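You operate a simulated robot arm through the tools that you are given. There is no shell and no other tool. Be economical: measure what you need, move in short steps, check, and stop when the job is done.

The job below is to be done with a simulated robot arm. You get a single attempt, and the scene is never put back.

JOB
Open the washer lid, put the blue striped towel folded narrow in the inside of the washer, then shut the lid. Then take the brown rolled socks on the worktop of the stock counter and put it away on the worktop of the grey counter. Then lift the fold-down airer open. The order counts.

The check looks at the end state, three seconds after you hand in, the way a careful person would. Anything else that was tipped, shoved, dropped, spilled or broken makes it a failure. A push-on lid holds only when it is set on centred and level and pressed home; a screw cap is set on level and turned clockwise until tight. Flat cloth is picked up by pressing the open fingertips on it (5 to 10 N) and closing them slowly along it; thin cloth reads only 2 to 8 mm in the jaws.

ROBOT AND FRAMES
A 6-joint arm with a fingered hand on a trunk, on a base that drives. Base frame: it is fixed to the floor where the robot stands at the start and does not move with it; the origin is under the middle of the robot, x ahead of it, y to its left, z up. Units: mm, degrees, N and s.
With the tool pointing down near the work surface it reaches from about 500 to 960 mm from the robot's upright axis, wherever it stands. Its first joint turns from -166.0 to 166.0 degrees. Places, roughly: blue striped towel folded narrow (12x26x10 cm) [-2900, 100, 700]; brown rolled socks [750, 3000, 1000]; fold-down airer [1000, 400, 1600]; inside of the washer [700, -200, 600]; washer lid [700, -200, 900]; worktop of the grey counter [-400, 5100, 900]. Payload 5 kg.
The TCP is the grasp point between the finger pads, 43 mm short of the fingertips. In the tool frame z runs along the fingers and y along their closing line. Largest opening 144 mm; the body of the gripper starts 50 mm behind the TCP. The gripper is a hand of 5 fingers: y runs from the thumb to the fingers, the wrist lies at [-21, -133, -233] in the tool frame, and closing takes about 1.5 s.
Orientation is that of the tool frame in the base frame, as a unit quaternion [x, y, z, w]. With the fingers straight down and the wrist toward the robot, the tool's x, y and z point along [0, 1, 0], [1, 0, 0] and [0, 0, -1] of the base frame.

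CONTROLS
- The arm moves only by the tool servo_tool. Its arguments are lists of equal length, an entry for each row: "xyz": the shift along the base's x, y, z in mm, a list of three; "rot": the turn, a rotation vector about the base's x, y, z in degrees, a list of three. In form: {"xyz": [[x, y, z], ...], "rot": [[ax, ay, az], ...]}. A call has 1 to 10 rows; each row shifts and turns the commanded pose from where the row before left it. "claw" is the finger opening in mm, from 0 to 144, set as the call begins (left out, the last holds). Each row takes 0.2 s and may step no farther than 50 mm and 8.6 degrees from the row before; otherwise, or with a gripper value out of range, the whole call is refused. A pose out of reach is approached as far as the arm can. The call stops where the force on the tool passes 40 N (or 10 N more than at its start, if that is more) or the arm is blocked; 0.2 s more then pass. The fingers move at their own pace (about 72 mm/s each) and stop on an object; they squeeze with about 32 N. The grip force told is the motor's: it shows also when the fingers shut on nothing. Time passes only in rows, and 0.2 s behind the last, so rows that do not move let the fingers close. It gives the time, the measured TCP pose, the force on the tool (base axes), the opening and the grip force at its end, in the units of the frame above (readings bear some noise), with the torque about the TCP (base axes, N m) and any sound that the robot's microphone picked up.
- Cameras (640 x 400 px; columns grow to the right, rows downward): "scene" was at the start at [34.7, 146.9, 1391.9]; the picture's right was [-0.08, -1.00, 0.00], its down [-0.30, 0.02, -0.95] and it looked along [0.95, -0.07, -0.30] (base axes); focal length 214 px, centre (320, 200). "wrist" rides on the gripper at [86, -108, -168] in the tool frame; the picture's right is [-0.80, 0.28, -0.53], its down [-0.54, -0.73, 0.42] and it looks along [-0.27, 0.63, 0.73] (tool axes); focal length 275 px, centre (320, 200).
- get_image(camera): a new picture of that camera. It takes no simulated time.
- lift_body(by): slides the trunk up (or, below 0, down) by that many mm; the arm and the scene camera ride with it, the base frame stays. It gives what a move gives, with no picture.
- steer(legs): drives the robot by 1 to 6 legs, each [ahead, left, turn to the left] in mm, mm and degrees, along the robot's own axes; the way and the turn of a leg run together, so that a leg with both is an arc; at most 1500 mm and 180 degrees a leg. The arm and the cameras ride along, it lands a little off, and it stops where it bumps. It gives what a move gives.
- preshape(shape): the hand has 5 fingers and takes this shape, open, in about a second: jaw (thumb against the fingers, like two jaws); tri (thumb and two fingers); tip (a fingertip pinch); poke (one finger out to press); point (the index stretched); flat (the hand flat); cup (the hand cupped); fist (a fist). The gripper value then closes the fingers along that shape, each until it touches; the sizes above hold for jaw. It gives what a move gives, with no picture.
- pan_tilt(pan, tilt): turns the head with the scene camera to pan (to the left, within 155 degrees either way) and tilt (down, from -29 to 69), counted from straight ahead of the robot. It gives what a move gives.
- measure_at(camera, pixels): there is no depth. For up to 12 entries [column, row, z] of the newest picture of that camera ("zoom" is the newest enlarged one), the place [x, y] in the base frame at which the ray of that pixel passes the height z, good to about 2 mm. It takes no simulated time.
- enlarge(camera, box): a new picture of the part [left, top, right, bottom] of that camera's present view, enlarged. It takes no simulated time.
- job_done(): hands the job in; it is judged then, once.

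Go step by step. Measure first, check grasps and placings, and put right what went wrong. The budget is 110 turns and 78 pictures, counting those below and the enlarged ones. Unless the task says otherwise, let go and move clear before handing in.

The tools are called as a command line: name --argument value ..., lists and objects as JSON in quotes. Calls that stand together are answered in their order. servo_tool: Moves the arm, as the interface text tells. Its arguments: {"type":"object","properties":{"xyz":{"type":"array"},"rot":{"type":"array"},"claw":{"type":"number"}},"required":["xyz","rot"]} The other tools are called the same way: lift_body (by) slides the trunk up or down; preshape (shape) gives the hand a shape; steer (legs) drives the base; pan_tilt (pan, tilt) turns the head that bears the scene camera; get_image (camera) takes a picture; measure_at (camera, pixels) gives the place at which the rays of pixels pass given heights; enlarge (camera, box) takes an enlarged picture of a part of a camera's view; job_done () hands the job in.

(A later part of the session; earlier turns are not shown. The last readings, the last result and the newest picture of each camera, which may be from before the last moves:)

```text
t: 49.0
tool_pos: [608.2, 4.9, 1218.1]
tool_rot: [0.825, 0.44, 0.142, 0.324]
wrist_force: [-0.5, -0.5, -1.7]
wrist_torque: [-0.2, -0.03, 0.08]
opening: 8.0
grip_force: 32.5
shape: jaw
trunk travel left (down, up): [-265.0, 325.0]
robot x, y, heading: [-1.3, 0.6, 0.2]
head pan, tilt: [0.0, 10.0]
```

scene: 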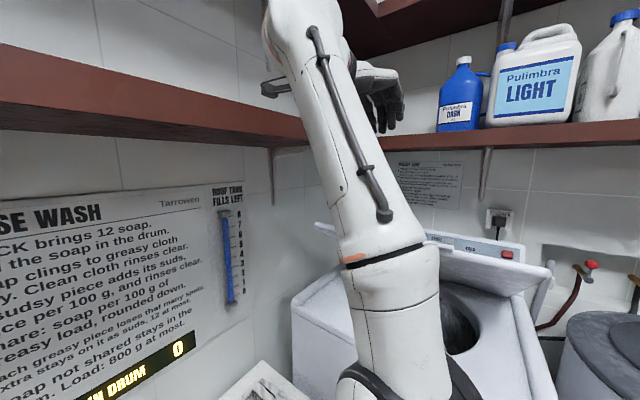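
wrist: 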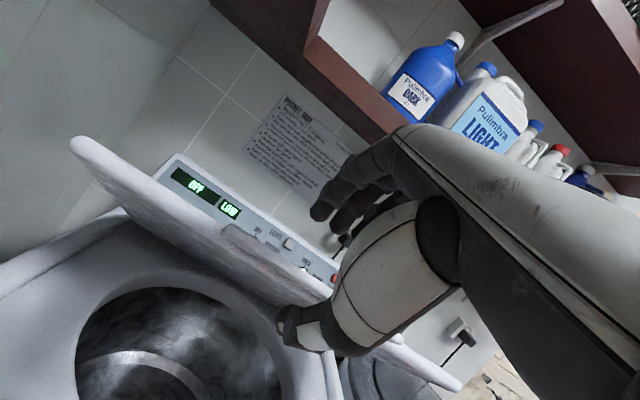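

Grip reads 8 mm at 32 N – likely the lip's thin edge. Continue the arc in short steps.

servo_tool --xyz '[[20.4, -14.6, 35.1], [22.9, -16.3, 32.7], [25.1, -17.9, 30.2], [27.1, -19.3, 27.4], [29.0, -20.7, 24.3], [30.6, -21.8, 21.2]]' --rot '[[2.9, 4.07, 0], [2.9, 4.07, 0], [2.9, 4.07, 0], [2.9, 4.07, 0], [2.9, 4.07, 0], [2.9, 4.07, 0]]'

get_image --camera "wrist"

```text
t: 49.8
tool_pos: [667.6, -36.4, 1293.7]
tool_rot: [0.856, 0.465, 0.073, 0.215]
wrist_force: [-12.0, 7.3, 13.8]
wrist_torque: [0.02, 0.02, -0.08]
opening: 9.9
grip_force: 32.1
shape: jaw
out of reach, approached as far as the arm can: row 4
trunk travel left (down, up): [-265.0, 325.0]
robot x, y, heading: [-2.2, 2.2, 0.3]
head pan, tilt: [0.0, 10.0]
stopped in row 4: the force on the tool passed its limit at 49 N (the readings are from after the stop); the commanded pose is now the measured one
```

```text
40 pictures are left
```

wrist: 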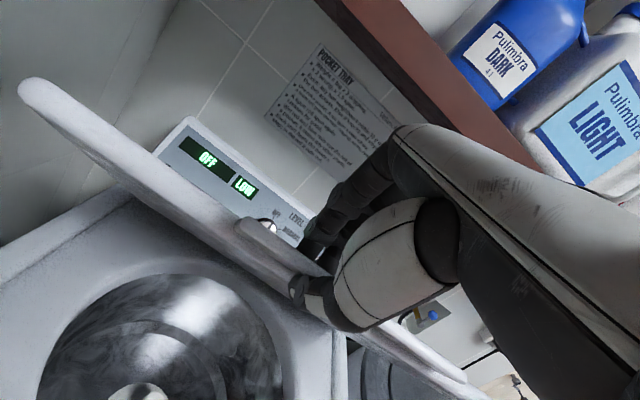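

The lid is at ~53° and stays. Again release, raise the trunk further, and bring the hand back down.

servo_tool --xyz '[[0, 0, 0], [0, 0, 0], [-6, 4, 0], [-6, 4, 0]]' --rot '[[0, 0, 0], [0, 0, 0], [0, 0, 0], [0, 0, 0]]' --claw 90

lift_body --by 80

servo_tool --xyz '[[-16, 11, 0], [-16, 11, 0]]' --rot '[[0, 0, 0], [0, 0, 0]]'

lift_body --by 120

servo_tool --xyz '[[0, 0, -40], [0, 0, -40], [0, 0, -40]]' --rot '[[0, 0, 0], [0, 0, 0], [0, 0, 0]]'

lift_body --by 100

servo_tool --xyz '[[0, 0, -40], [0, 0, -40], [0, 0, -20], [0, 0, 0]]' --rot '[[0, 0, 0], [0, 0, 0], [0, 0, 0], [0, 0, 0]]'

get_image --camera "wrist"

```text
t: 50.8
tool_pos: [659.6, -29.4, 1287.5]
tool_rot: [0.856, 0.466, 0.07, 0.211]
wrist_force: [0.0, -0.6, 0.0]
wrist_torque: [-0.01, -0.05, 0.01]
opening: 90.0
grip_force: 0.0
shape: jaw
trunk travel left (down, up): [-265.0, 325.0]
robot x, y, heading: [-4.1, 0.3, 0.2]
head pan, tilt: [0.0, 10.0]
```

```text
t: 52.0
tool_pos: [658.8, -29.8, 1368.4]
tool_rot: [0.856, 0.466, 0.07, 0.212]
wrist_force: [-0.7, -0.2, 0.6]
wrist_torque: [0.0, -0.02, -0.02]
opening: 89.8
grip_force: 0.1
shape: jaw
trunk travel left (down, up): [-345.0, 245.0]
robot x, y, heading: [1.2, 1.9, 0.2]
head pan, tilt: [0.0, 10.0]
```

```text
t: 52.6
tool_pos: [626.2, -6.9, 1369.5]
tool_rot: [0.856, 0.465, 0.069, 0.213]
wrist_force: [-0.1, 0.1, -0.3]
wrist_torque: [0.0, -0.01, -0.02]
opening: 89.5
grip_force: 0.1
shape: jaw
trunk travel left (down, up): [-345.0, 245.0]
robot x, y, heading: [-0.0, -0.3, 0.4]
head pan, tilt: [0.0, 10.0]
```

```text
t: 54.1
tool_pos: [626.8, -7.5, 1488.1]
tool_rot: [0.856, 0.466, 0.069, 0.212]
wrist_force: [0.6, -0.4, -0.2]
wrist_torque: [-0.01, 0.01, 0.01]
opening: 89.5
grip_force: 0.1
shape: jaw
trunk travel left (down, up): [-465.0, 125.0]
robot x, y, heading: [0.8, 1.7, 0.1]
head pan, tilt: [0.0, 10.0]
```

```text
t: 54.9
tool_pos: [627.3, -8.2, 1368.4]
tool_rot: [0.856, 0.466, 0.07, 0.213]
wrist_force: [-0.5, 0.6, -0.3]
wrist_torque: [-0.01, -0.01, 0.01]
opening: 89.9
grip_force: 0.0
shape: jaw
trunk travel left (down, up): [-465.0, 125.0]
robot x, y, heading: [1.7, 0.0, 0.2]
head pan, tilt: [0.0, 10.0]
```

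```text
t: 56.2
tool_pos: [627.7, -8.1, 1468.7]
tool_rot: [0.857, 0.465, 0.069, 0.212]
wrist_force: [0.5, 0.6, 0.1]
wrist_torque: [-0.01, -0.01, 0.02]
opening: 89.8
grip_force: 0.0
shape: jaw
trunk travel left (down, up): [-565.0, 25.0]
robot x, y, heading: [-1.0, 3.2, 0.1]
head pan, tilt: [0.0, 10.0]
```

```text
t: 57.2
tool_pos: [627.4, -8.3, 1368.8]
tool_rot: [0.856, 0.466, 0.069, 0.213]
wrist_force: [-0.3, 0.7, 0.1]
wrist_torque: [0.02, -0.01, 0.0]
opening: 89.7
grip_force: 0.0
shape: jaw
trunk travel left (down, up): [-565.0, 25.0]
robot x, y, heading: [-1.9, 2.7, 0.4]
head pan, tilt: [0.0, 10.0]
```

```text
39 pictures are left
```

wrist: 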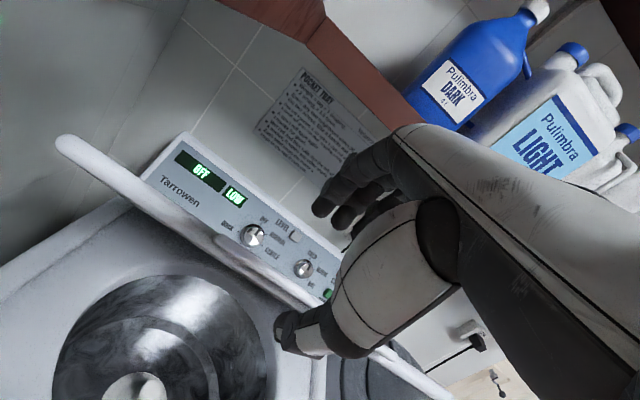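

Lid unchanged at ~53°. Go back over the lip, close loosely to 40 mm and follow the arc to vertical with the thumb pushing the inner side.

servo_tool --xyz '[[16, -11, -20], [17, -10, -30], [0, 0, -30], [0, 0, 0]]' --rot '[[0, 0, 0], [0, 0, 0], [0, 0, 0], [0, 0, 0]]'

servo_tool --xyz '[[0, 0, 0], [0, 0, 0], [0, 0, 0], [27.1, -19.3, 27.4], [29.0, -20.7, 24.3], [30.6, -21.8, 21.2], [31.9, -22.8, 17.8]]' --rot '[[0, 0, 0], [0, 0, 0], [0, 0, 0], [2.9, 4.07, 0], [2.9, 4.07, 0], [2.9, 4.07, 0], [2.9, 4.07, 0]]' --claw 30

get_image --camera "wrist"

```text
t: 58.2
tool_pos: [662.6, -29.2, 1288.1]
tool_rot: [0.856, 0.466, 0.069, 0.213]
wrist_force: [0.5, -0.1, -0.6]
wrist_torque: [0.01, 0.0, 0.01]
opening: 89.9
grip_force: 0.1
shape: jaw
trunk travel left (down, up): [-565.0, 25.0]
robot x, y, heading: [0.0, -0.1, 0.3]
head pan, tilt: [0.0, 10.0]
```

```text
t: 59.8
tool_pos: [781.3, -115.5, 1375.5]
tool_rot: [0.875, 0.481, -0.009, 0.054]
wrist_force: [-0.3, 0.4, -1.0]
wrist_torque: [0.13, 0.04, 0.02]
opening: 30.2
grip_force: 0.0
shape: jaw
trunk travel left (down, up): [-565.0, 25.0]
robot x, y, heading: [-0.9, 0.3, 0.1]
head pan, tilt: [0.0, 10.0]
```

```text
38 pictures are left
```

wrist: 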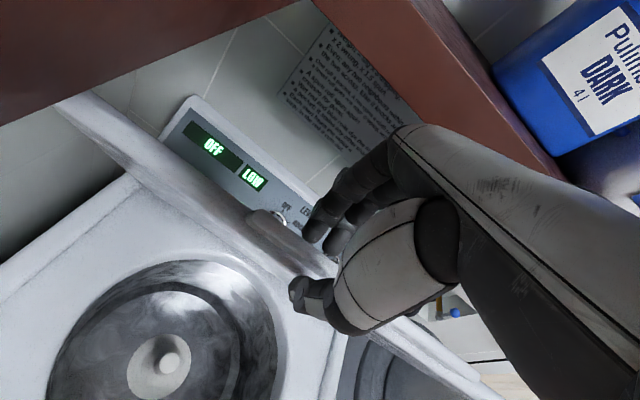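

Lid at ~72° and following. Continue to about 90°, watching force near the shelf.

servo_tool --xyz '[[33, -23.6, 12], [34, -24.3, 8], [34, -24.3, 3]]' --rot '[[1.5, 2, 0], [1.5, 2, 0], [1.5, 2, 0]]'

pan_tilt --pan -5 --tilt 35

get_image --camera "scene"

```text
t: 60.6
tool_pos: [800.3, -150.0, 1342.1]
tool_rot: [0.875, 0.484, -0.033, -0.003]
wrist_force: [0.1, -0.6, 0.2]
wrist_torque: [-0.01, -0.18, -0.05]
opening: 30.5
grip_force: 0.0
shape: jaw
out of reach, approached as far as the arm can: row 1, 2, 3
trunk travel left (down, up): [-565.0, 25.0]
robot x, y, heading: [-2.7, 0.8, 0.4]
head pan, tilt: [0.0, 10.0]
```

```text
t: 61.5
tool_pos: [800.8, -150.6, 1342.1]
tool_rot: [0.875, 0.483, -0.033, -0.002]
wrist_force: [-2.2, 0.9, 2.0]
wrist_torque: [-0.01, -0.05, 0.01]
opening: 30.7
grip_force: 0.1
shape: jaw
trunk travel left (down, up): [-565.0, 25.0]
robot x, y, heading: [-5.6, 1.0, 0.2]
head pan, tilt: [-5.0, 35.0]
```

```text
37 pictures are left
```

scene: 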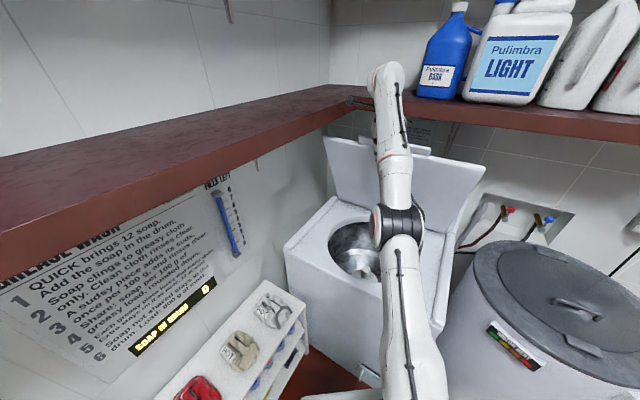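

The lid stands at ~77° and stays, with the drum open (355,245); that is enough. Now open the jaws, tilt the hand back and lift off the lip.

servo_tool --xyz '[[0, 0, 0], [0, 0, 0], [0, 0, 0], [0, 0, 10], [0, 0, 10], [0, 0, 10]]' --rot '[[0, 0, 0], [0, 0, 0], [0, 0, 0], [-3.5, -4.9, 0], [-3.5, -4.9, 0], [-3.5, -4.9, 0]]' --claw 144

lift_body --by 25

servo_tool --xyz '[[0, 0, 30], [0, 0, 30], [0, 0, 30]]' --rot '[[-1.7, -2.4, 0], [-1.7, -2.4, 0], [0, 0, 0]]'

get_image --camera "wrist"

```text
t: 62.8
tool_pos: [833.7, -150.1, 1376.6]
tool_rot: [0.875, 0.476, 0.01, 0.088]
wrist_force: [-18.6, 6.8, -14.1]
wrist_torque: [0.24, -0.53, -0.49]
opening: 143.1
grip_force: 0.0
shape: jaw
out of reach, approached as far as the arm can: row 4, 5, 6
trunk travel left (down, up): [-565.0, 25.0]
robot x, y, heading: [-5.9, 4.3, 0.4]
head pan, tilt: [-5.0, 35.0]
stopped in row 6: the force on the tool passed its limit at 58 N (the readings are from after the stop); the commanded pose is now the measured one
```

```text
t: 63.2
tool_pos: [833.3, -150.0, 1377.2]
tool_rot: [0.875, 0.477, 0.009, 0.08]
wrist_force: [-18.6, 4.8, -11.0]
wrist_torque: [0.24, -0.7, -0.64]
opening: 142.7
grip_force: 0.1
shape: jaw
trunk travel left (down, up): [-571.0, 19.0]
robot x, y, heading: [-3.1, -1.6, 0.2]
head pan, tilt: [-5.0, 35.0]
stopped: the force on the tool passed its limit at 47 N (the readings are from after the stop); the commanded pose is now the measured one
```

```text
t: 63.5
tool_pos: [833.3, -148.9, 1376.8]
tool_rot: [0.877, 0.474, 0.006, 0.079]
wrist_force: [-18.4, 4.6, -14.2]
wrist_torque: [0.34, -0.61, -0.73]
opening: 143.0
grip_force: 0.1
shape: jaw
trunk travel left (down, up): [-571.0, 19.0]
robot x, y, heading: [-1.2, 0.9, 0.5]
head pan, tilt: [-5.0, 35.0]
stopped in row 1: the force on the tool passed its limit at 53 N (the readings are from after the stop); the commanded pose is now the measured one
```

```text
36 pictures are left
```

wrist: 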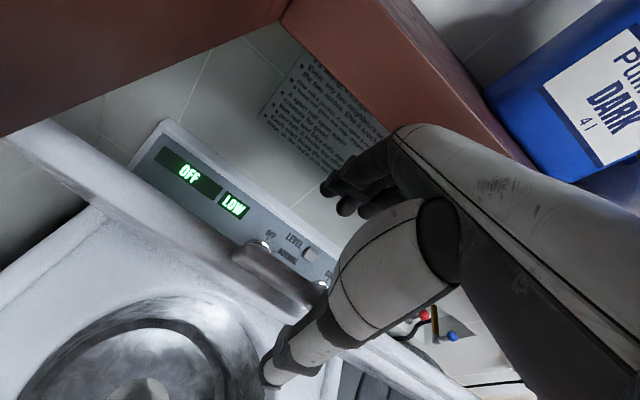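

The opened fingers are pressing up against the back shelf (force −x, −z). Narrow the jaws to 70, ease back 25 mm, then go up.

servo_tool --xyz '[[-4, 3, -5], [-4, 3, -5], [-6, 4, 0], [-6, 4, 0]]' --rot '[[0, 0, 0], [0, 0, 0], [0, 0, 0], [0, 0, 0]]' --claw 70

servo_tool --xyz '[[-4, 3, 20], [-4, 3, 20], [-4, 3, 20], [-8, 6, 15]]' --rot '[[0, 0, 0], [0, 0, 0], [0, 0, 0], [0, 0, 0]]'

get_image --camera "wrist"

```text
t: 64.5
tool_pos: [832.0, -137.1, 1381.1]
tool_rot: [0.876, 0.475, 0.007, 0.081]
wrist_force: [0.7, 1.3, -0.6]
wrist_torque: [0.0, 0.02, 0.01]
opening: 70.0
grip_force: 0.1
shape: jaw
out of reach, approached as far as the arm can: row 1, 2, 3, 4
trunk travel left (down, up): [-571.0, 19.0]
robot x, y, heading: [-3.5, -1.9, 0.1]
head pan, tilt: [-5.0, 35.0]
```

```text
t: 65.5
tool_pos: [791.4, -115.4, 1441.2]
tool_rot: [0.876, 0.475, 0.01, 0.083]
wrist_force: [-1.3, 0.0, 1.4]
wrist_torque: [0.02, -0.09, 0.01]
opening: 70.3
grip_force: 0.0
shape: jaw
out of reach, approached as far as the arm can: row 1, 2, 3
trunk travel left (down, up): [-571.0, 19.0]
robot x, y, heading: [0.6, 4.7, 0.2]
head pan, tilt: [-5.0, 35.0]
```

```text
35 pictures are left
```

wrist: 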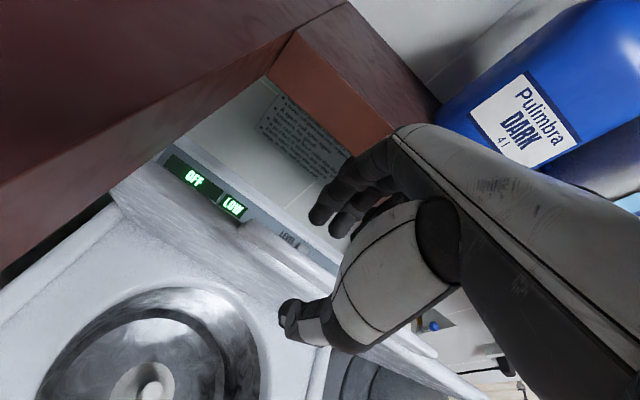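

Hand is nearly clear of the lip. Up a little more and back off along −n.

servo_tool --xyz '[[-10, 7, 25], [-10, 7, 15], [-35, 25, 5], [-35, 25, 0], [-35, 25, 0], [-35, 25, 0], [-35, 25, 0]]' --rot '[[0, 0, 0], [0, 0, 0], [0, 0, 0], [0, 0, 0], [0, 0, 0], [0, 0, 0], [0, 0, 0]]'

pan_tilt --pan -15 --tilt 40

get_image --camera "scene"

```text
t: 67.1
tool_pos: [595.6, 24.8, 1472.7]
tool_rot: [0.876, 0.476, 0.009, 0.084]
wrist_force: [0.4, 0.9, -0.1]
wrist_torque: [0.01, -0.08, -0.02]
opening: 70.1
grip_force: 0.0
shape: jaw
out of reach, approached as far as the arm can: row 1
trunk travel left (down, up): [-571.0, 19.0]
robot x, y, heading: [-2.5, -1.0, 0.4]
head pan, tilt: [-5.0, 35.0]
```

```text
t: 67.8
tool_pos: [597.4, 24.0, 1470.6]
tool_rot: [0.876, 0.475, 0.008, 0.082]
wrist_force: [-0.9, 0.3, -0.2]
wrist_torque: [0.0, 0.01, -0.01]
opening: 70.1
grip_force: 0.1
shape: jaw
trunk travel left (down, up): [-571.0, 19.0]
robot x, y, heading: [-1.4, -0.8, 0.4]
head pan, tilt: [-15.0, 40.0]
```

```text
34 pictures are left
```

scene: 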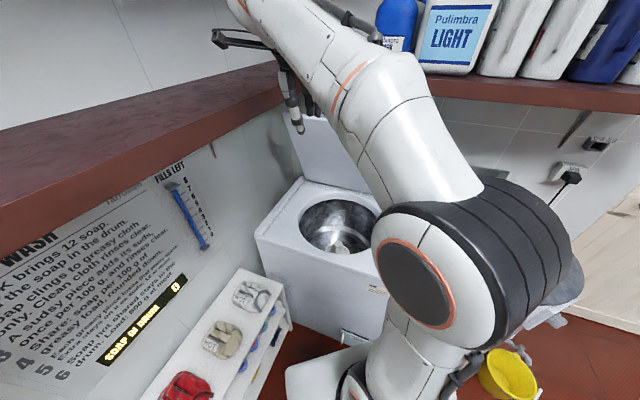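

The lid is open and the drum opening is visible (300–380, 200–252). Measure it, then prepare for the drive.

measure_at --camera "scene" --pixels '[[340, 227, 910], [300, 225, 910], [378, 225, 910], [338, 200, 910], [338, 252, 910]]'

pan_tilt --pan 150 --tilt 45

get_image --camera "scene"

```text
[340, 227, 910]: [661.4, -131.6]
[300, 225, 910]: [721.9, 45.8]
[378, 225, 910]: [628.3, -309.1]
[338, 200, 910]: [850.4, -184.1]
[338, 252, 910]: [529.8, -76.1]
```

```text
t: 70.3
tool_pos: [599.1, 23.1, 1472.6]
tool_rot: [0.876, 0.475, 0.008, 0.082]
wrist_force: [-0.1, -0.4, 0.7]
wrist_torque: [0.01, -0.03, 0.03]
opening: 69.9
grip_force: 0.0
shape: jaw
trunk travel left (down, up): [-571.0, 19.0]
robot x, y, heading: [-5.3, 1.5, 0.2]
head pan, tilt: [150.0, 45.0]
```

```text
33 pictures are left
```

scene: 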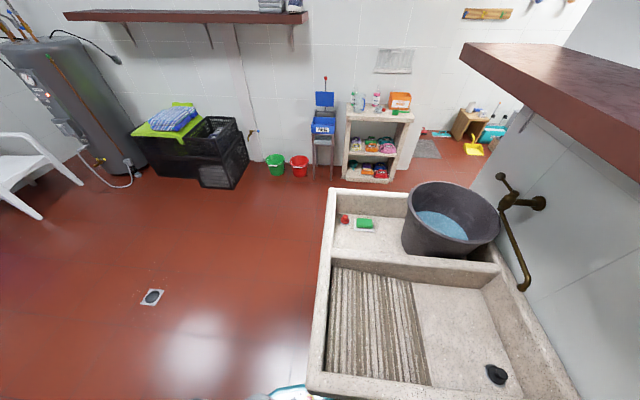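

Now measure the towel, crates, sink edge and doorway from this view.

measure_at --camera "scene" --pixels '[[172, 118, 680], [148, 126, 640], [198, 112, 640], [130, 130, 600], [185, 140, 600], [203, 188, 0], [248, 158, 0], [310, 395, 750], [332, 190, 750], [333, 182, 0], [390, 182, 0], [420, 150, 0]]'

enlarge --camera "scene" --box '[120, 90, 264, 195]'

```text
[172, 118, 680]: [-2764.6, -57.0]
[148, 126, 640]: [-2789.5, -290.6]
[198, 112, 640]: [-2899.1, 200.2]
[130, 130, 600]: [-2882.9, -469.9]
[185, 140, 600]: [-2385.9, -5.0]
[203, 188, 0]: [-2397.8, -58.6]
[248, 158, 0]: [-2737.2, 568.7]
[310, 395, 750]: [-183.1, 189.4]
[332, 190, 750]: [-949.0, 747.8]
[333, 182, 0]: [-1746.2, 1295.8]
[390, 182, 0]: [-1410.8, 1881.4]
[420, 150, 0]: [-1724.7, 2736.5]
```

```text
3.81 times, centred on (192, 142) of scene
```

zoom: 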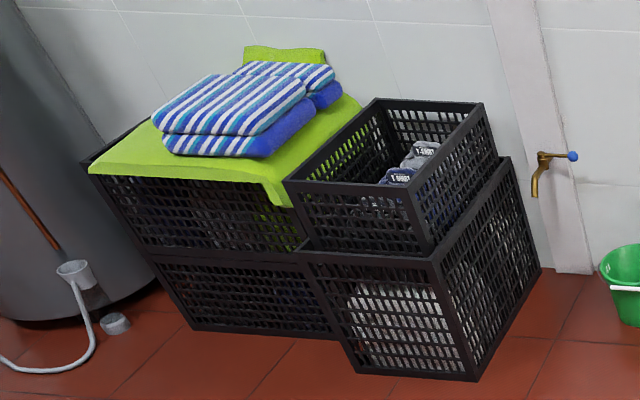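

The crates wall faces the washer wall; I see two towels on the green lid (will discriminate up close). Drive clear of the sink corner first, then to a standoff in front of the crates, heading ~144.5°.

steer --legs '[[-50, -250, 0], [-1024, -140, 0], [-1024, -140, 0], [0, 0, 144.5]]'

pan_tilt --pan 0 --tilt 40

get_image --camera "scene"

```text
t: 78.3
tool_pos: [-513.4, -286.9, 1471.2]
tool_rot: [0.832, 0.549, 0.016, 0.08]
wrist_force: [-0.7, -1.4, 0.2]
wrist_torque: [0.11, -0.06, 0.02]
opening: 69.8
grip_force: 0.1
shape: jaw
trunk travel left (down, up): [-571.0, 19.0]
robot x, y, heading: [-1096.5, -409.1, 10.0]
head pan, tilt: [150.0, 45.0]
stopped in leg 3: the robot was blocked; the commanded pose is now the measured one
```

```text
t: 80.7
tool_pos: [-512.4, -284.9, 1470.0]
tool_rot: [0.832, 0.549, 0.014, 0.082]
wrist_force: [-0.9, -1.2, 0.1]
wrist_torque: [0.0, -0.01, -0.01]
opening: 69.7
grip_force: 0.0
shape: jaw
trunk travel left (down, up): [-571.0, 19.0]
robot x, y, heading: [-1097.6, -410.7, 10.4]
head pan, tilt: [0.0, 40.0]
```

```text
31 pictures are left
```

scene: 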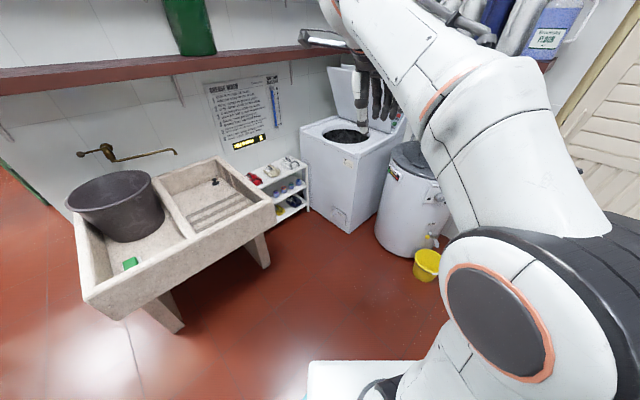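

Blocked at (-1097,-410) and heading shifted to 10°. Look behind and down.

pan_tilt --pan 152 --tilt 60

get_image --camera "scene"

```text
t: 83.0
tool_pos: [-512.0, -286.1, 1470.3]
tool_rot: [0.832, 0.549, 0.014, 0.081]
wrist_force: [1.2, 0.1, -0.1]
wrist_torque: [-0.01, 0.01, 0.01]
opening: 69.8
grip_force: 0.2
shape: jaw
trunk travel left (down, up): [-571.0, 19.0]
robot x, y, heading: [-1095.7, -407.5, 10.0]
head pan, tilt: [152.0, 60.0]
```

```text
30 pictures are left
```

scene: 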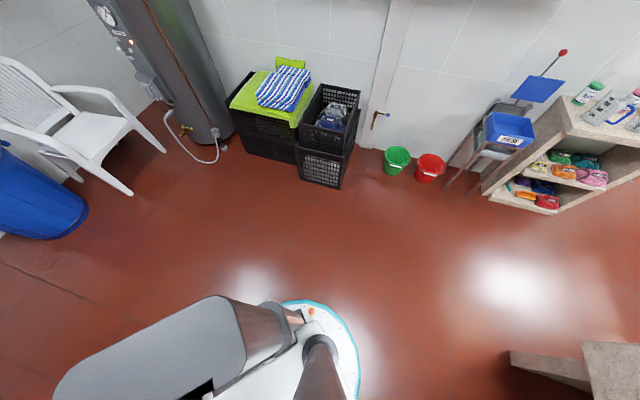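

The floor behind looks clear; the robot may have snagged near the floor drain (≈(-1150,-540)). Turn in place first, then see.

steer --legs '[[60, 60, 0], [0, 0, 134]]'

```text
t: 89.7
tool_pos: [-1554.6, -16.1, 1470.7]
tool_rot: [-0.189, 0.978, 0.081, 0.018]
wrist_force: [0.3, -0.2, 0.2]
wrist_torque: [0.02, 0.01, -0.02]
opening: 70.1
grip_force: 0.0
shape: jaw
trunk travel left (down, up): [-571.0, 19.0]
robot x, y, heading: [-1051.3, -341.9, 145.1]
head pan, tilt: [152.0, 60.0]
```

Turn worked. Now go ahead first, then left, to avoid the drain, then look.

steer --legs '[[700, 0, 0], [0, 700, 0]]'

pan_tilt --pan 0 --tilt 45

get_image --camera "scene"

```text
t: 97.0
tool_pos: [-2525.7, -178.1, 1470.8]
tool_rot: [-0.185, 0.979, 0.08, 0.019]
wrist_force: [-0.3, 0.4, 0.7]
wrist_torque: [0.03, -0.03, 0.0]
opening: 70.0
grip_force: 0.1
shape: jaw
trunk travel left (down, up): [-571.0, 19.0]
robot x, y, heading: [-2025.3, -507.3, 144.4]
head pan, tilt: [152.0, 60.0]
```

```text
t: 99.3
tool_pos: [-2525.2, -178.4, 1470.1]
tool_rot: [-0.185, 0.979, 0.08, 0.018]
wrist_force: [0.1, -0.2, 0.1]
wrist_torque: [-0.01, 0.02, -0.02]
opening: 70.1
grip_force: 0.1
shape: jaw
trunk travel left (down, up): [-571.0, 19.0]
robot x, y, heading: [-2023.7, -510.6, 144.7]
head pan, tilt: [0.0, 45.0]
```

```text
29 pictures are left
```

scene: 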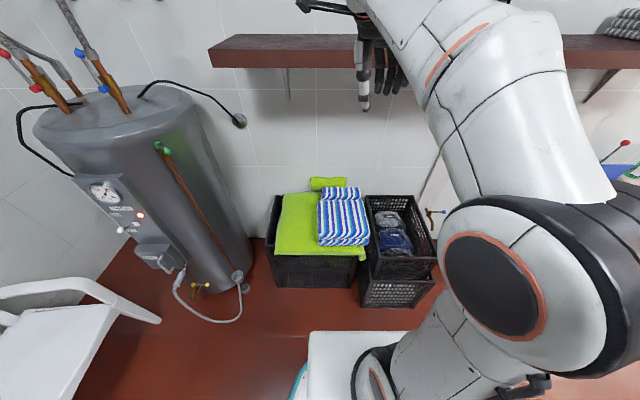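

Enlarge the towel and measure.

enlarge --camera "scene" --box '[260, 165, 452, 285]'

```text
3.33 times, centred on (356, 225) of scene
```

zoom: 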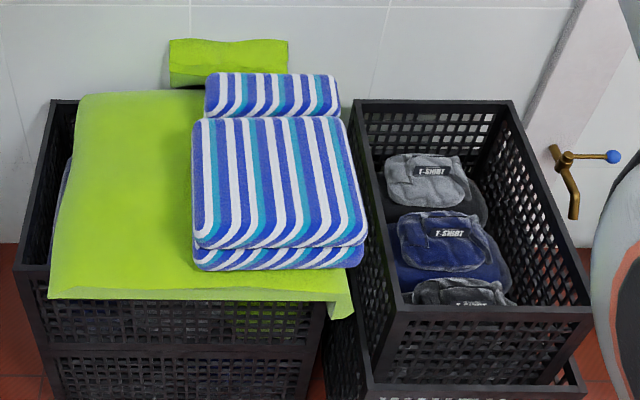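

Two striped towels: a square one in front, and a narrow one behind (zoom 205–338, 72–115). The hint [-2900,100,700] should tell which.

measure_at --camera "zoom" --pixels '[[272, 95, 700], [208, 74, 700], [335, 74, 700], [205, 115, 700], [340, 115, 700], [195, 122, 700], [350, 120, 700], [195, 245, 700], [365, 240, 700], [352, 290, 600], [170, 45, 800], [352, 100, 640]]'

```text
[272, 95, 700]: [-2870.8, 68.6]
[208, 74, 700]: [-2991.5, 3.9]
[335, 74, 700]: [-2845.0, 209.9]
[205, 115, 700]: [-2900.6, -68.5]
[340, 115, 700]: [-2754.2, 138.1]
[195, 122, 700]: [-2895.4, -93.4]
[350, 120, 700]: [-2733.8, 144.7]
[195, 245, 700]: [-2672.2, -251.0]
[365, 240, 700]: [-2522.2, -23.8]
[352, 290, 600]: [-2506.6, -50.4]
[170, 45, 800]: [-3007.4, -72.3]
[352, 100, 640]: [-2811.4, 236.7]
```

The back towel (253×116 mm, centre ≈(-2873,70)) is the narrow one. Lower the trunk, drive 190 mm closer, then look from above with the wrist camera.

lift_body --by -300

steer --legs '[[190, 0, 0]]'

servo_tool --xyz '[[-30, 20, -20], [-30, 20, -20], [-30, 20, -20], [-30, 20, -20], [0, 0, 0]]' --rot '[[0, 0, 0], [0, 0, 0], [0, 0, 0], [0, 0, 0], [0, 0, 0]]' --claw 144

get_image --camera "wrist"

```text
t: 102.3
tool_pos: [-2525.8, -177.3, 1170.5]
tool_rot: [-0.185, 0.979, 0.08, 0.018]
wrist_force: [-0.3, 0.4, 0.3]
wrist_torque: [0.03, 0.01, 0.01]
opening: 70.2
grip_force: 0.0
shape: jaw
trunk travel left (down, up): [-271.0, 319.0]
robot x, y, heading: [-2026.7, -507.0, 144.8]
head pan, tilt: [0.0, 45.0]
```

```text
t: 103.9
tool_pos: [-2681.7, -67.8, 1170.0]
tool_rot: [-0.184, 0.979, 0.08, 0.019]
wrist_force: [0.1, -0.6, 0.9]
wrist_torque: [0.04, -0.02, -0.02]
opening: 70.2
grip_force: 0.0
shape: jaw
trunk travel left (down, up): [-271.0, 319.0]
robot x, y, heading: [-2184.9, -396.4, 145.0]
head pan, tilt: [0.0, 45.0]
```

```text
t: 105.1
tool_pos: [-2802.5, 13.2, 1089.5]
tool_rot: [-0.184, 0.98, 0.078, 0.019]
wrist_force: [-0.4, 0.1, -0.6]
wrist_torque: [-0.03, -0.05, 0.0]
opening: 143.7
grip_force: 0.1
shape: jaw
trunk travel left (down, up): [-271.0, 319.0]
robot x, y, heading: [-2179.6, -396.8, 144.5]
head pan, tilt: [0.0, 45.0]
```

```text
27 pictures are left
```

wrist: 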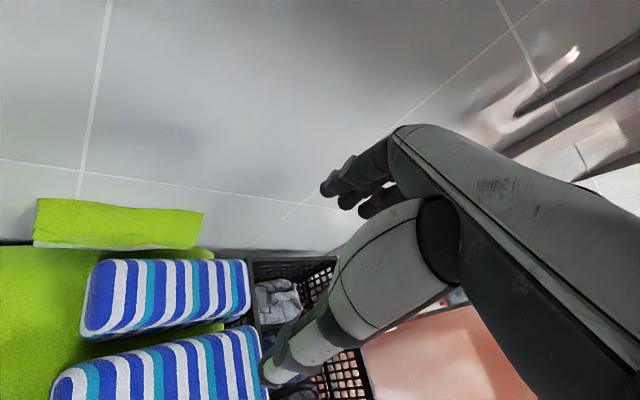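

The wrist view shows gaps in front of and behind the narrow towel (82–250, 258–338). Measure its corners.

measure_at --camera "wrist" --pixels '[[95, 262, 700], [245, 261, 700], [88, 322, 700], [250, 295, 700], [95, 262, 740], [245, 261, 740], [88, 322, 740], [250, 295, 740], [35, 245, 640], [195, 249, 640], [170, 335, 640], [100, 348, 700]]'

```text
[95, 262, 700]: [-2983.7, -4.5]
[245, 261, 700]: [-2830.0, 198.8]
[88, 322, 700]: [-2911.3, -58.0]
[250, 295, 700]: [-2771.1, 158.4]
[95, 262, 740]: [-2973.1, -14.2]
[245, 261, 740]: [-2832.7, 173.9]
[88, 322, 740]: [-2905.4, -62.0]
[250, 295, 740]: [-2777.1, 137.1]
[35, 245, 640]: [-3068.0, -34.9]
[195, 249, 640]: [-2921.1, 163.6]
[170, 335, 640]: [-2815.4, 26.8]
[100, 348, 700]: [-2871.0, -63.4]
```

Centre ≈(-2873,72), top ≈700, lid ≈600. Straighten the tool to vertical, centre over the towel, and descend to z≈790 to check alignment.

servo_tool --xyz '[[-24, 20, -10], [-24, 20, -40], [-23, 19, -50], [0, 0, -50], [0, 0, -50], [0, 0, -50], [0, 0, -40], [0, 0, 0]]' --rot '[[-2.73, -3.82, 0], [-2.73, -3.82, 0], [0, 0, 0], [0, 0, 0], [0, 0, 0], [0, 0, 0], [0, 0, 0], [0, 0, 0]]' --claw 138

get_image --camera "wrist"

```text
refused: row 2 steps farther than a row can; nothing moved
```

```text
26 pictures are left
```

wrist: 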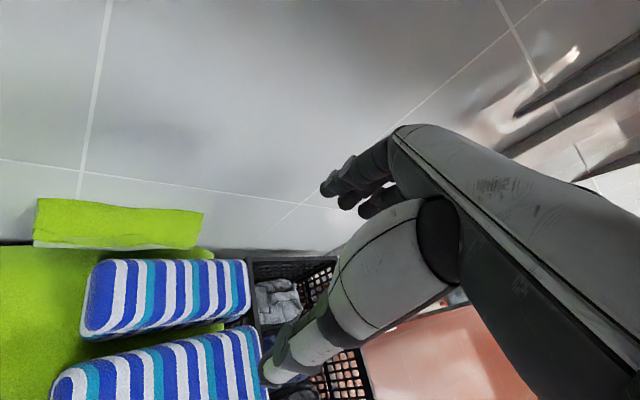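

The call was refused for step size; resend with smaller steps.

servo_tool --xyz '[[-24, 20, 0], [-24, 20, 0], [-23, 19, 0], [0, 0, -50], [0, 0, -50], [0, 0, -50], [0, 0, -50], [0, 0, -50], [0, 0, -50], [0, 0, 0]]' --rot '[[-2.73, -3.82, 0], [-2.73, -3.82, 0], [0, 0, 0], [0, 0, 0], [0, 0, 0], [0, 0, 0], [0, 0, 0], [0, 0, 0], [0, 0, 0], [0, 0, 0]]' --claw 138

enlarge --camera "scene" --box '[220, 150, 420, 275]'

get_image --camera "wrist"

```text
t: 107.1
tool_pos: [-2852.1, 46.5, 785.7]
tool_rot: [-0.191, 0.979, 0.032, 0.063]
wrist_force: [0.4, -0.6, 12.0]
wrist_torque: [-0.89, -0.5, 0.07]
opening: 141.1
grip_force: 0.1
shape: jaw
out of reach, approached as far as the arm can: row 2, 3
trunk travel left (down, up): [-271.0, 319.0]
robot x, y, heading: [-2178.6, -400.7, 144.7]
head pan, tilt: [0.0, 45.0]
stopped in row 9: the force on the tool passed its limit at 66 N (the readings are from after the stop); the commanded pose is now the measured one
```

```text
3.20 times, centred on (320, 212) of scene
```

zoom: 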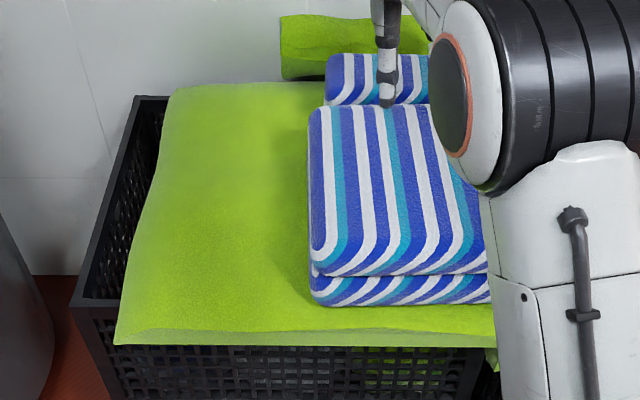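

```text
24 pictures are left
```

wrist: 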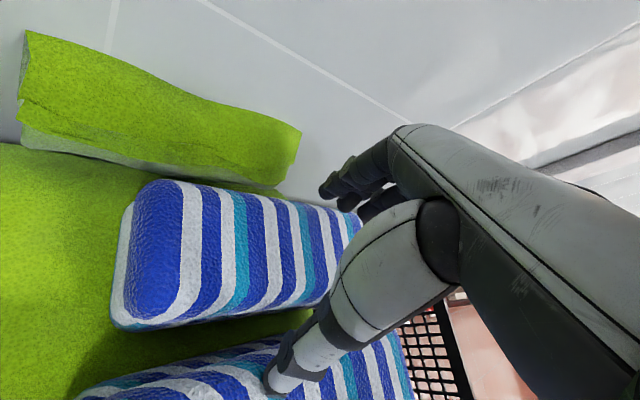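

The thumb touched the front towel (z tip ≈742) since reach fell short. Back up, re-measure from this closer view, and drive a bit closer.

measure_at --camera "wrist" --pixels '[[150, 185, 720], [350, 215, 720], [115, 320, 720], [320, 305, 720], [150, 185, 740], [350, 215, 740], [115, 320, 740], [320, 305, 740], [150, 372, 740], [285, 335, 740], [275, 185, 640]]'

servo_tool --xyz '[[0, 0, 45], [0, 0, 45], [0, 0, 0]]' --rot '[[0, 0, 0], [0, 0, 0], [0, 0, 0]]'

steer --legs '[[60, 0, 0]]'

get_image --camera "wrist"

```text
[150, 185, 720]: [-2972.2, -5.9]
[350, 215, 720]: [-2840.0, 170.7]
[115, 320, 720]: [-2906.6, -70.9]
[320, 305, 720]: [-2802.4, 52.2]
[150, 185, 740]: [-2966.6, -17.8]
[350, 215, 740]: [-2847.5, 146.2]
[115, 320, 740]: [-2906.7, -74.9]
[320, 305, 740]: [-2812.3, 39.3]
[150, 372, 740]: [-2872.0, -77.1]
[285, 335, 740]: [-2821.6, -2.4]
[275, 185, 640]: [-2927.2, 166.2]
```

```text
t: 107.9
tool_pos: [-2850.4, 47.6, 871.6]
tool_rot: [-0.191, 0.979, 0.03, 0.065]
wrist_force: [0.5, 0.4, 0.2]
wrist_torque: [0.03, 0.0, 0.01]
opening: 138.4
grip_force: 0.0
shape: jaw
trunk travel left (down, up): [-271.0, 319.0]
robot x, y, heading: [-2181.5, -396.4, 144.6]
head pan, tilt: [0.0, 45.0]
```

```text
t: 108.9
tool_pos: [-2899.9, 81.3, 872.3]
tool_rot: [-0.191, 0.979, 0.03, 0.064]
wrist_force: [-0.3, 0.0, -0.6]
wrist_torque: [0.04, 0.05, 0.04]
opening: 138.5
grip_force: 0.0
shape: jaw
trunk travel left (down, up): [-271.0, 319.0]
robot x, y, heading: [-2230.1, -364.1, 144.6]
head pan, tilt: [0.0, 45.0]
```

```text
23 pictures are left
```

wrist: 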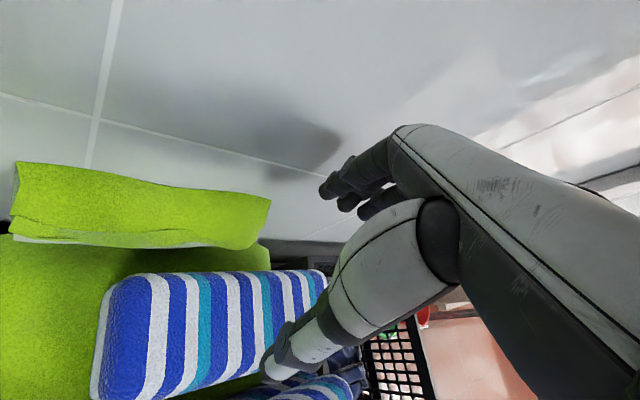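

I see the tool's yaw is still ~33° off the towel (it kept its washer offset) and tilted 8°. Correct the tilt, yaw +32.6°, recentre over (-2866,60), then view.

servo_tool --xyz '[[0, 0, 20], [8, -5, 0], [8, -5, 0], [8, -5, 0], [10, -6, 0], [0, 0, 0]]' --rot '[[-4.8, 6.6, 0], [0, 0, 8.15], [0, 0, 8.15], [0, 0, 8.15], [0, 0, 8.15], [0, 0, 0]]' --claw 128

get_image --camera "wrist"

```text
t: 110.3
tool_pos: [-2867.7, 59.8, 891.5]
tool_rot: [-0.46, 0.888, 0.0, 0.0]
wrist_force: [-0.2, 0.7, 0.2]
wrist_torque: [-0.01, -0.01, 0.03]
opening: 128.0
grip_force: 0.1
shape: jaw
trunk travel left (down, up): [-271.0, 319.0]
robot x, y, heading: [-2232.3, -362.8, 144.5]
head pan, tilt: [0.0, 45.0]
```

```text
22 pictures are left
```

wrist: 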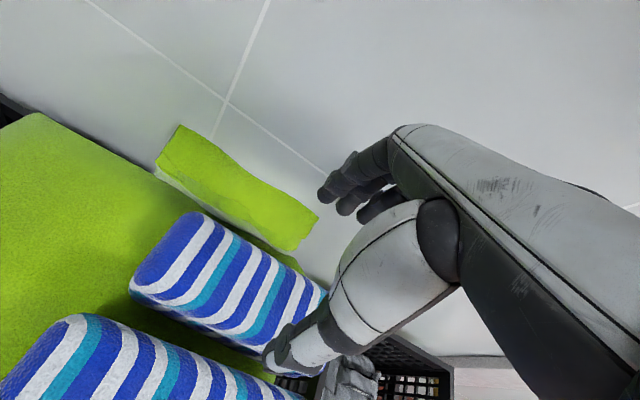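

Yaw now matches. Measure towel edges again in this aligned view.

measure_at --camera "wrist" --pixels '[[190, 213, 735], [325, 290, 735], [132, 285, 700], [240, 342, 700], [140, 278, 735], [240, 330, 735], [80, 316, 735], [200, 348, 735], [165, 178, 640], [290, 248, 640]]'

```text
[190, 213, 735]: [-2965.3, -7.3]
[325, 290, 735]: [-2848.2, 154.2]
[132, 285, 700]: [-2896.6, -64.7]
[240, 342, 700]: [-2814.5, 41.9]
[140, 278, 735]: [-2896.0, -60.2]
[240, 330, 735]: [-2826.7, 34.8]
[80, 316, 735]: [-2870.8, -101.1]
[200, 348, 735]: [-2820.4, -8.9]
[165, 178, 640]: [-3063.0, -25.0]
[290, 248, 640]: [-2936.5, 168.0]
```

Gaps are fine (front gap −2318…−2285, TCP n −2369, centre −2365). Descend to z≈697.

servo_tool --xyz '[[3, -2, -48], [0, 0, -48], [0, 0, -40], [0, 0, -30], [0, 0, -28], [0, 0, 0]]' --rot '[[0, 0, 0], [0, 0, 0], [0, 0, 0], [0, 0, 0], [0, 0, 0], [0, 0, 0]]'

get_image --camera "wrist"

```text
t: 111.0
tool_pos: [-2870.1, 62.8, 788.7]
tool_rot: [-0.458, 0.889, 0.013, -0.008]
wrist_force: [-0.3, -1.0, 10.3]
wrist_torque: [-0.64, -0.76, -0.03]
opening: 128.3
grip_force: 0.0
shape: jaw
trunk travel left (down, up): [-271.0, 319.0]
robot x, y, heading: [-2228.3, -359.3, 144.5]
head pan, tilt: [0.0, 45.0]
stopped in row 3: the force on the tool passed its limit at 60 N (the readings are from after the stop); the commanded pose is now the measured one
```

```text
21 pictures are left
```

wrist: 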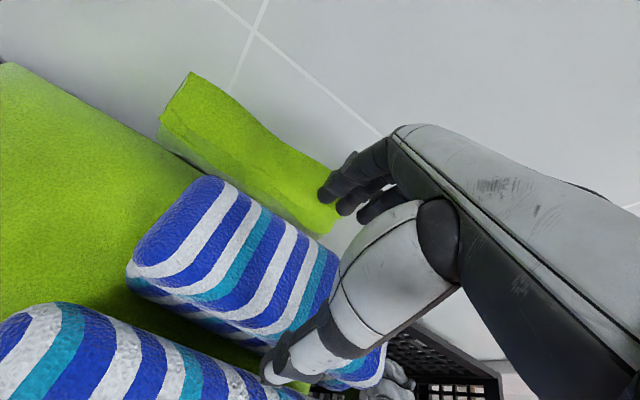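

The torque says the thumb tip (99 mm toward the robot) hit the front towel. Back up, narrow the jaws to 100 and check the thumb over the green gap.

servo_tool --xyz '[[0, 0, 10], [0, 0, 15], [0, 0, 0], [0, 0, 0]]' --rot '[[0, 0, 0], [-1, -1.4, 0], [0, 0, 0], [0, 0, 0]]' --claw 100

get_image --camera "wrist"

```text
t: 112.0
tool_pos: [-2869.9, 62.2, 809.7]
tool_rot: [-0.459, 0.889, -0.002, 0.001]
wrist_force: [-1.0, 0.7, 0.0]
wrist_torque: [-0.06, -0.04, 0.01]
opening: 100.5
grip_force: 0.1
shape: jaw
trunk travel left (down, up): [-271.0, 319.0]
robot x, y, heading: [-2229.3, -359.8, 144.8]
head pan, tilt: [0.0, 45.0]
```

```text
20 pictures are left
```

wrist: 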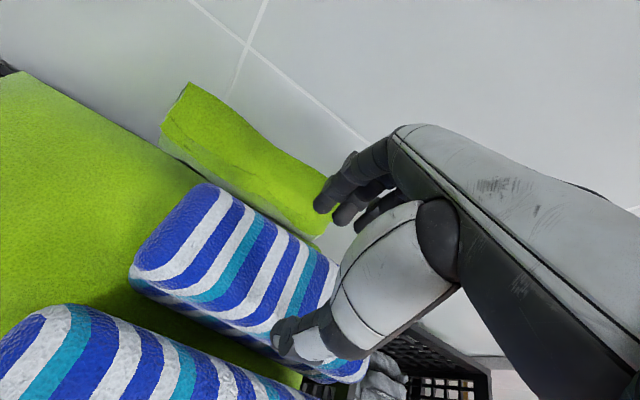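

Measure thumb tip and fingertip positions at tip height.

measure_at --camera "wrist" --pixels '[[278, 335, 766], [278, 335, 785], [322, 208, 766], [322, 208, 785], [345, 222, 766], [290, 350, 735], [250, 345, 735], [290, 380, 735], [245, 360, 735]]'

```text
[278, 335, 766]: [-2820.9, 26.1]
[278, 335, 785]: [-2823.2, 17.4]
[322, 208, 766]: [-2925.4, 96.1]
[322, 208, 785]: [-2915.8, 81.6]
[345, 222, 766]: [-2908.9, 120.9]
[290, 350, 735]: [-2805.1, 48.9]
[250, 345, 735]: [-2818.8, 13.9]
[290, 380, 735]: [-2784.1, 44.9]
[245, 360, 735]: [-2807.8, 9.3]
```

At 100 mm the thumb's outer side sits at n −2311, fingers −2437; towel spans −2320…−2409. Set 112 and descend slowly.

servo_tool --xyz '[[0, 0, 0], [0, 0, -20], [0, 0, -20], [0, 0, -20], [0, 0, -20], [0, 0, -20], [0, 0, -10]]' --rot '[[0, 0, 0], [0, 0, 0], [0, 0, 0], [0, 0, 0], [0, 0, 0], [0, 0, 0], [0, 0, 0]]' --claw 112

get_image --camera "wrist"

```text
t: 113.0
tool_pos: [-2869.4, 62.5, 766.0]
tool_rot: [-0.459, 0.888, 0.006, -0.004]
wrist_force: [16.8, -11.8, 18.9]
wrist_torque: [0.66, 0.41, -0.37]
opening: 105.8
grip_force: 0.1
shape: jaw
trunk travel left (down, up): [-271.0, 319.0]
robot x, y, heading: [-2229.4, -366.9, 144.5]
head pan, tilt: [0.0, 45.0]
stopped in row 4: the force on the tool passed its limit at 50 N (the readings are from after the stop); the commanded pose is now the measured one
```

```text
19 pictures are left
```

wrist: 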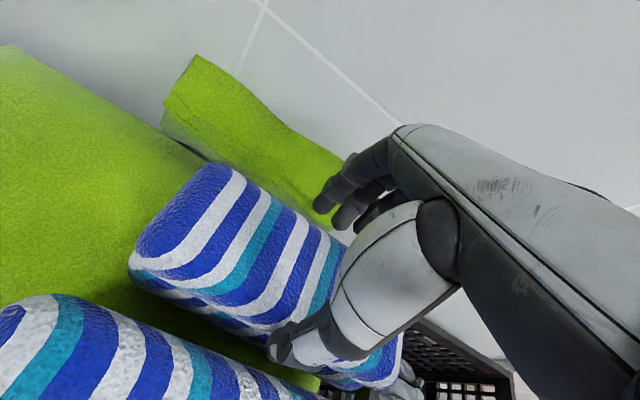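

Now the rear fingers touch the green fold (force toward the robot). Shift 9 mm toward the robot with jaws 104 and descend again.

servo_tool --xyz '[[0, 0, 15], [7, -5, 0], [0, 0, -15], [0, 0, -15], [0, 0, -15], [0, 0, -15], [0, 0, -10]]' --rot '[[0, 0, 0], [0, 0, 0], [0, 0, 0], [0, 0, 0], [0, 0, 0], [0, 0, 0], [0, 0, 0]]' --claw 104

```text
t: 114.1
tool_pos: [-2868.5, 60.0, 765.8]
tool_rot: [-0.46, 0.888, 0.017, -0.007]
wrist_force: [8.0, -6.0, 16.2]
wrist_torque: [0.56, 0.35, -0.19]
opening: 102.7
grip_force: 0.1
shape: jaw
trunk travel left (down, up): [-271.0, 319.0]
robot x, y, heading: [-2227.8, -366.0, 144.8]
head pan, tilt: [0.0, 45.0]
stopped in row 5: the force on the tool passed its limit at 47 N (the readings are from after the stop); the commanded pose is now the measured one
```

Tips are ~20 mm below the towel's top. Try closing here to see whether it grips.

servo_tool --xyz '[[0, 0, 3], [0, 0, 0], [0, 0, 0], [0, 0, 0], [0, 0, 0], [0, 0, 0]]' --rot '[[0, 0, 0], [0, 0, 0], [0, 0, 0], [0, 0, 0], [0, 0, 0], [0, 0, 0]]' --claw 30

get_image --camera "wrist"

```text
t: 115.5
tool_pos: [-2869.2, 60.2, 767.0]
tool_rot: [-0.46, 0.888, 0.015, -0.007]
wrist_force: [3.9, -3.1, 23.2]
wrist_torque: [0.22, 0.16, -0.02]
opening: 97.1
grip_force: 31.9
shape: jaw
trunk travel left (down, up): [-271.0, 319.0]
robot x, y, heading: [-2228.7, -362.1, 144.7]
head pan, tilt: [0.0, 45.0]
```

```text
18 pictures are left
```

wrist: 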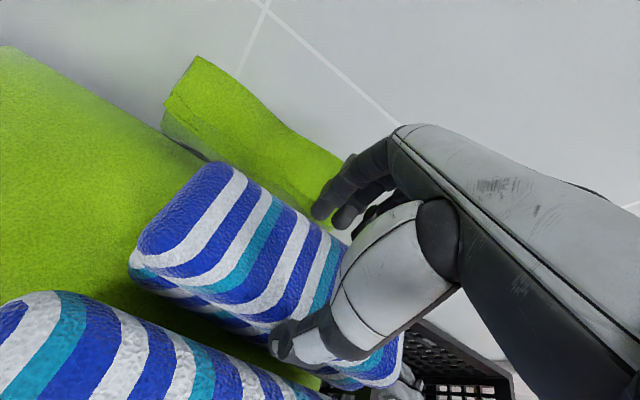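

Jaws stopped at 97 mm with 32 N grip – it holds the towel. Lift gently and check.

servo_tool --xyz '[[0, 0, 10], [0, 0, 15], [0, 0, 20], [0, 0, 25], [0, 0, 30], [0, 0, 40]]' --rot '[[0, 0, 0], [0, 0, 0], [0, 0, 0], [0, 0, 0], [0, 0, 0], [0, 0, 0]]' --claw 0

get_image --camera "wrist"

```text
t: 116.9
tool_pos: [-2869.9, 60.9, 903.3]
tool_rot: [-0.46, 0.888, 0.013, -0.007]
wrist_force: [0.4, 0.4, -3.7]
wrist_torque: [0.0, -0.02, -0.04]
opening: 91.6
grip_force: 31.9
shape: jaw
trunk travel left (down, up): [-271.0, 319.0]
robot x, y, heading: [-2230.5, -359.6, 144.3]
head pan, tilt: [0.0, 45.0]
```

```text
17 pictures are left
```

wrist: 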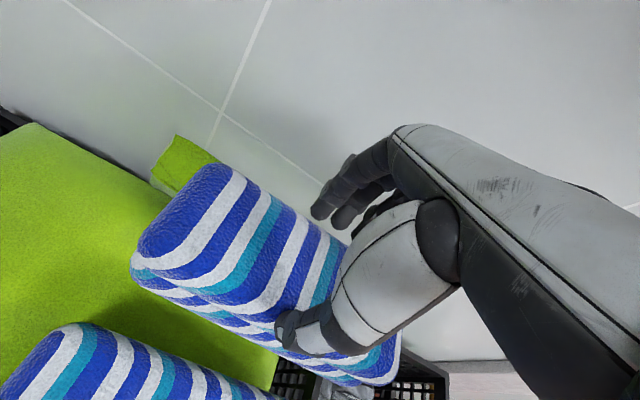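

Towel is lifted (−3.7 N, 91 mm grip). Raise, retract the arm to ~650 mm, and drive back via the known clear path, turning on the open side.

servo_tool --xyz '[[0, 0, 40], [30, -21, 20], [30, -21, 0], [30, -21, 0]]' --rot '[[0, 0, 0], [0, 0, 0], [0, 0, 0], [0, 0, 0]]'

lift_body --by 230

steer --legs '[[-265, 0, 0], [0, -700, 0], [-685, 0, 0], [0, 0, 103], [0, 0, 104.5]]'

```text
t: 117.9
tool_pos: [-2779.1, -1.0, 965.0]
tool_rot: [-0.461, 0.887, 0.013, -0.007]
wrist_force: [-0.2, 0.8, -2.0]
wrist_torque: [-0.02, -0.04, -0.02]
opening: 91.9
grip_force: 32.0
shape: jaw
trunk travel left (down, up): [-271.0, 319.0]
robot x, y, heading: [-2228.6, -363.9, 144.6]
head pan, tilt: [0.0, 45.0]
```

```text
t: 120.3
tool_pos: [-2779.3, -2.6, 1192.7]
tool_rot: [-0.46, 0.888, 0.013, -0.007]
wrist_force: [-0.5, 0.4, -2.0]
wrist_torque: [-0.02, 0.0, 0.02]
opening: 91.6
grip_force: 31.9
shape: jaw
trunk travel left (down, up): [-501.0, 89.0]
robot x, y, heading: [-2226.9, -360.9, 144.5]
head pan, tilt: [0.0, 45.0]
```

```text
t: 137.7
tool_pos: [-401.6, -411.8, 1193.1]
tool_rot: [0.753, 0.658, 0.009, 0.012]
wrist_force: [1.6, 0.3, -1.3]
wrist_torque: [0.02, 0.0, 0.04]
opening: 91.5
grip_force: 32.2
shape: jaw
trunk travel left (down, up): [-501.0, 89.0]
robot x, y, heading: [-1053.2, -344.6, -8.0]
head pan, tilt: [0.0, 45.0]
```

Still gripped (91.5 mm). Drive in to the washer, via (-100,-250).

steer --legs '[[930, 223, 0], [102, 206, 0]]'

pan_tilt --pan -10 --tilt 40

get_image --camera "scene"

```text
t: 144.0
tool_pos: [689.3, -149.6, 1193.7]
tool_rot: [0.758, 0.652, 0.009, 0.012]
wrist_force: [0.4, -0.4, -2.7]
wrist_torque: [-0.01, 0.01, -0.01]
opening: 91.0
grip_force: 32.1
shape: jaw
trunk travel left (down, up): [-501.0, 89.0]
robot x, y, heading: [37.7, -72.3, -8.6]
head pan, tilt: [0.0, 45.0]
```

```text
t: 144.7
tool_pos: [688.0, -148.7, 1194.7]
tool_rot: [0.758, 0.652, 0.01, 0.01]
wrist_force: [-0.4, -0.5, -2.4]
wrist_torque: [0.06, 0.0, -0.04]
opening: 91.5
grip_force: 31.9
shape: jaw
trunk travel left (down, up): [-501.0, 89.0]
robot x, y, heading: [41.2, -72.2, -8.8]
head pan, tilt: [-10.0, 40.0]
```

```text
16 pictures are left
```

scene: 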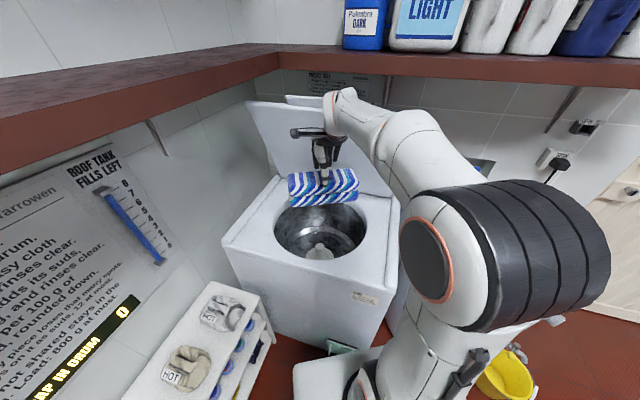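

Towel hangs over the drum. Measure the rim to centre.

measure_at --camera "scene" --pixels '[[274, 232, 920], [367, 232, 920], [320, 206, 920], [320, 260, 920], [335, 90, 1400]]'

```text
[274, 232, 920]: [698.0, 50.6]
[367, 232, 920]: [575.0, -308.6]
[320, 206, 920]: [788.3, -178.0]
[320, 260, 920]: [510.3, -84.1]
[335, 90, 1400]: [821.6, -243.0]
```

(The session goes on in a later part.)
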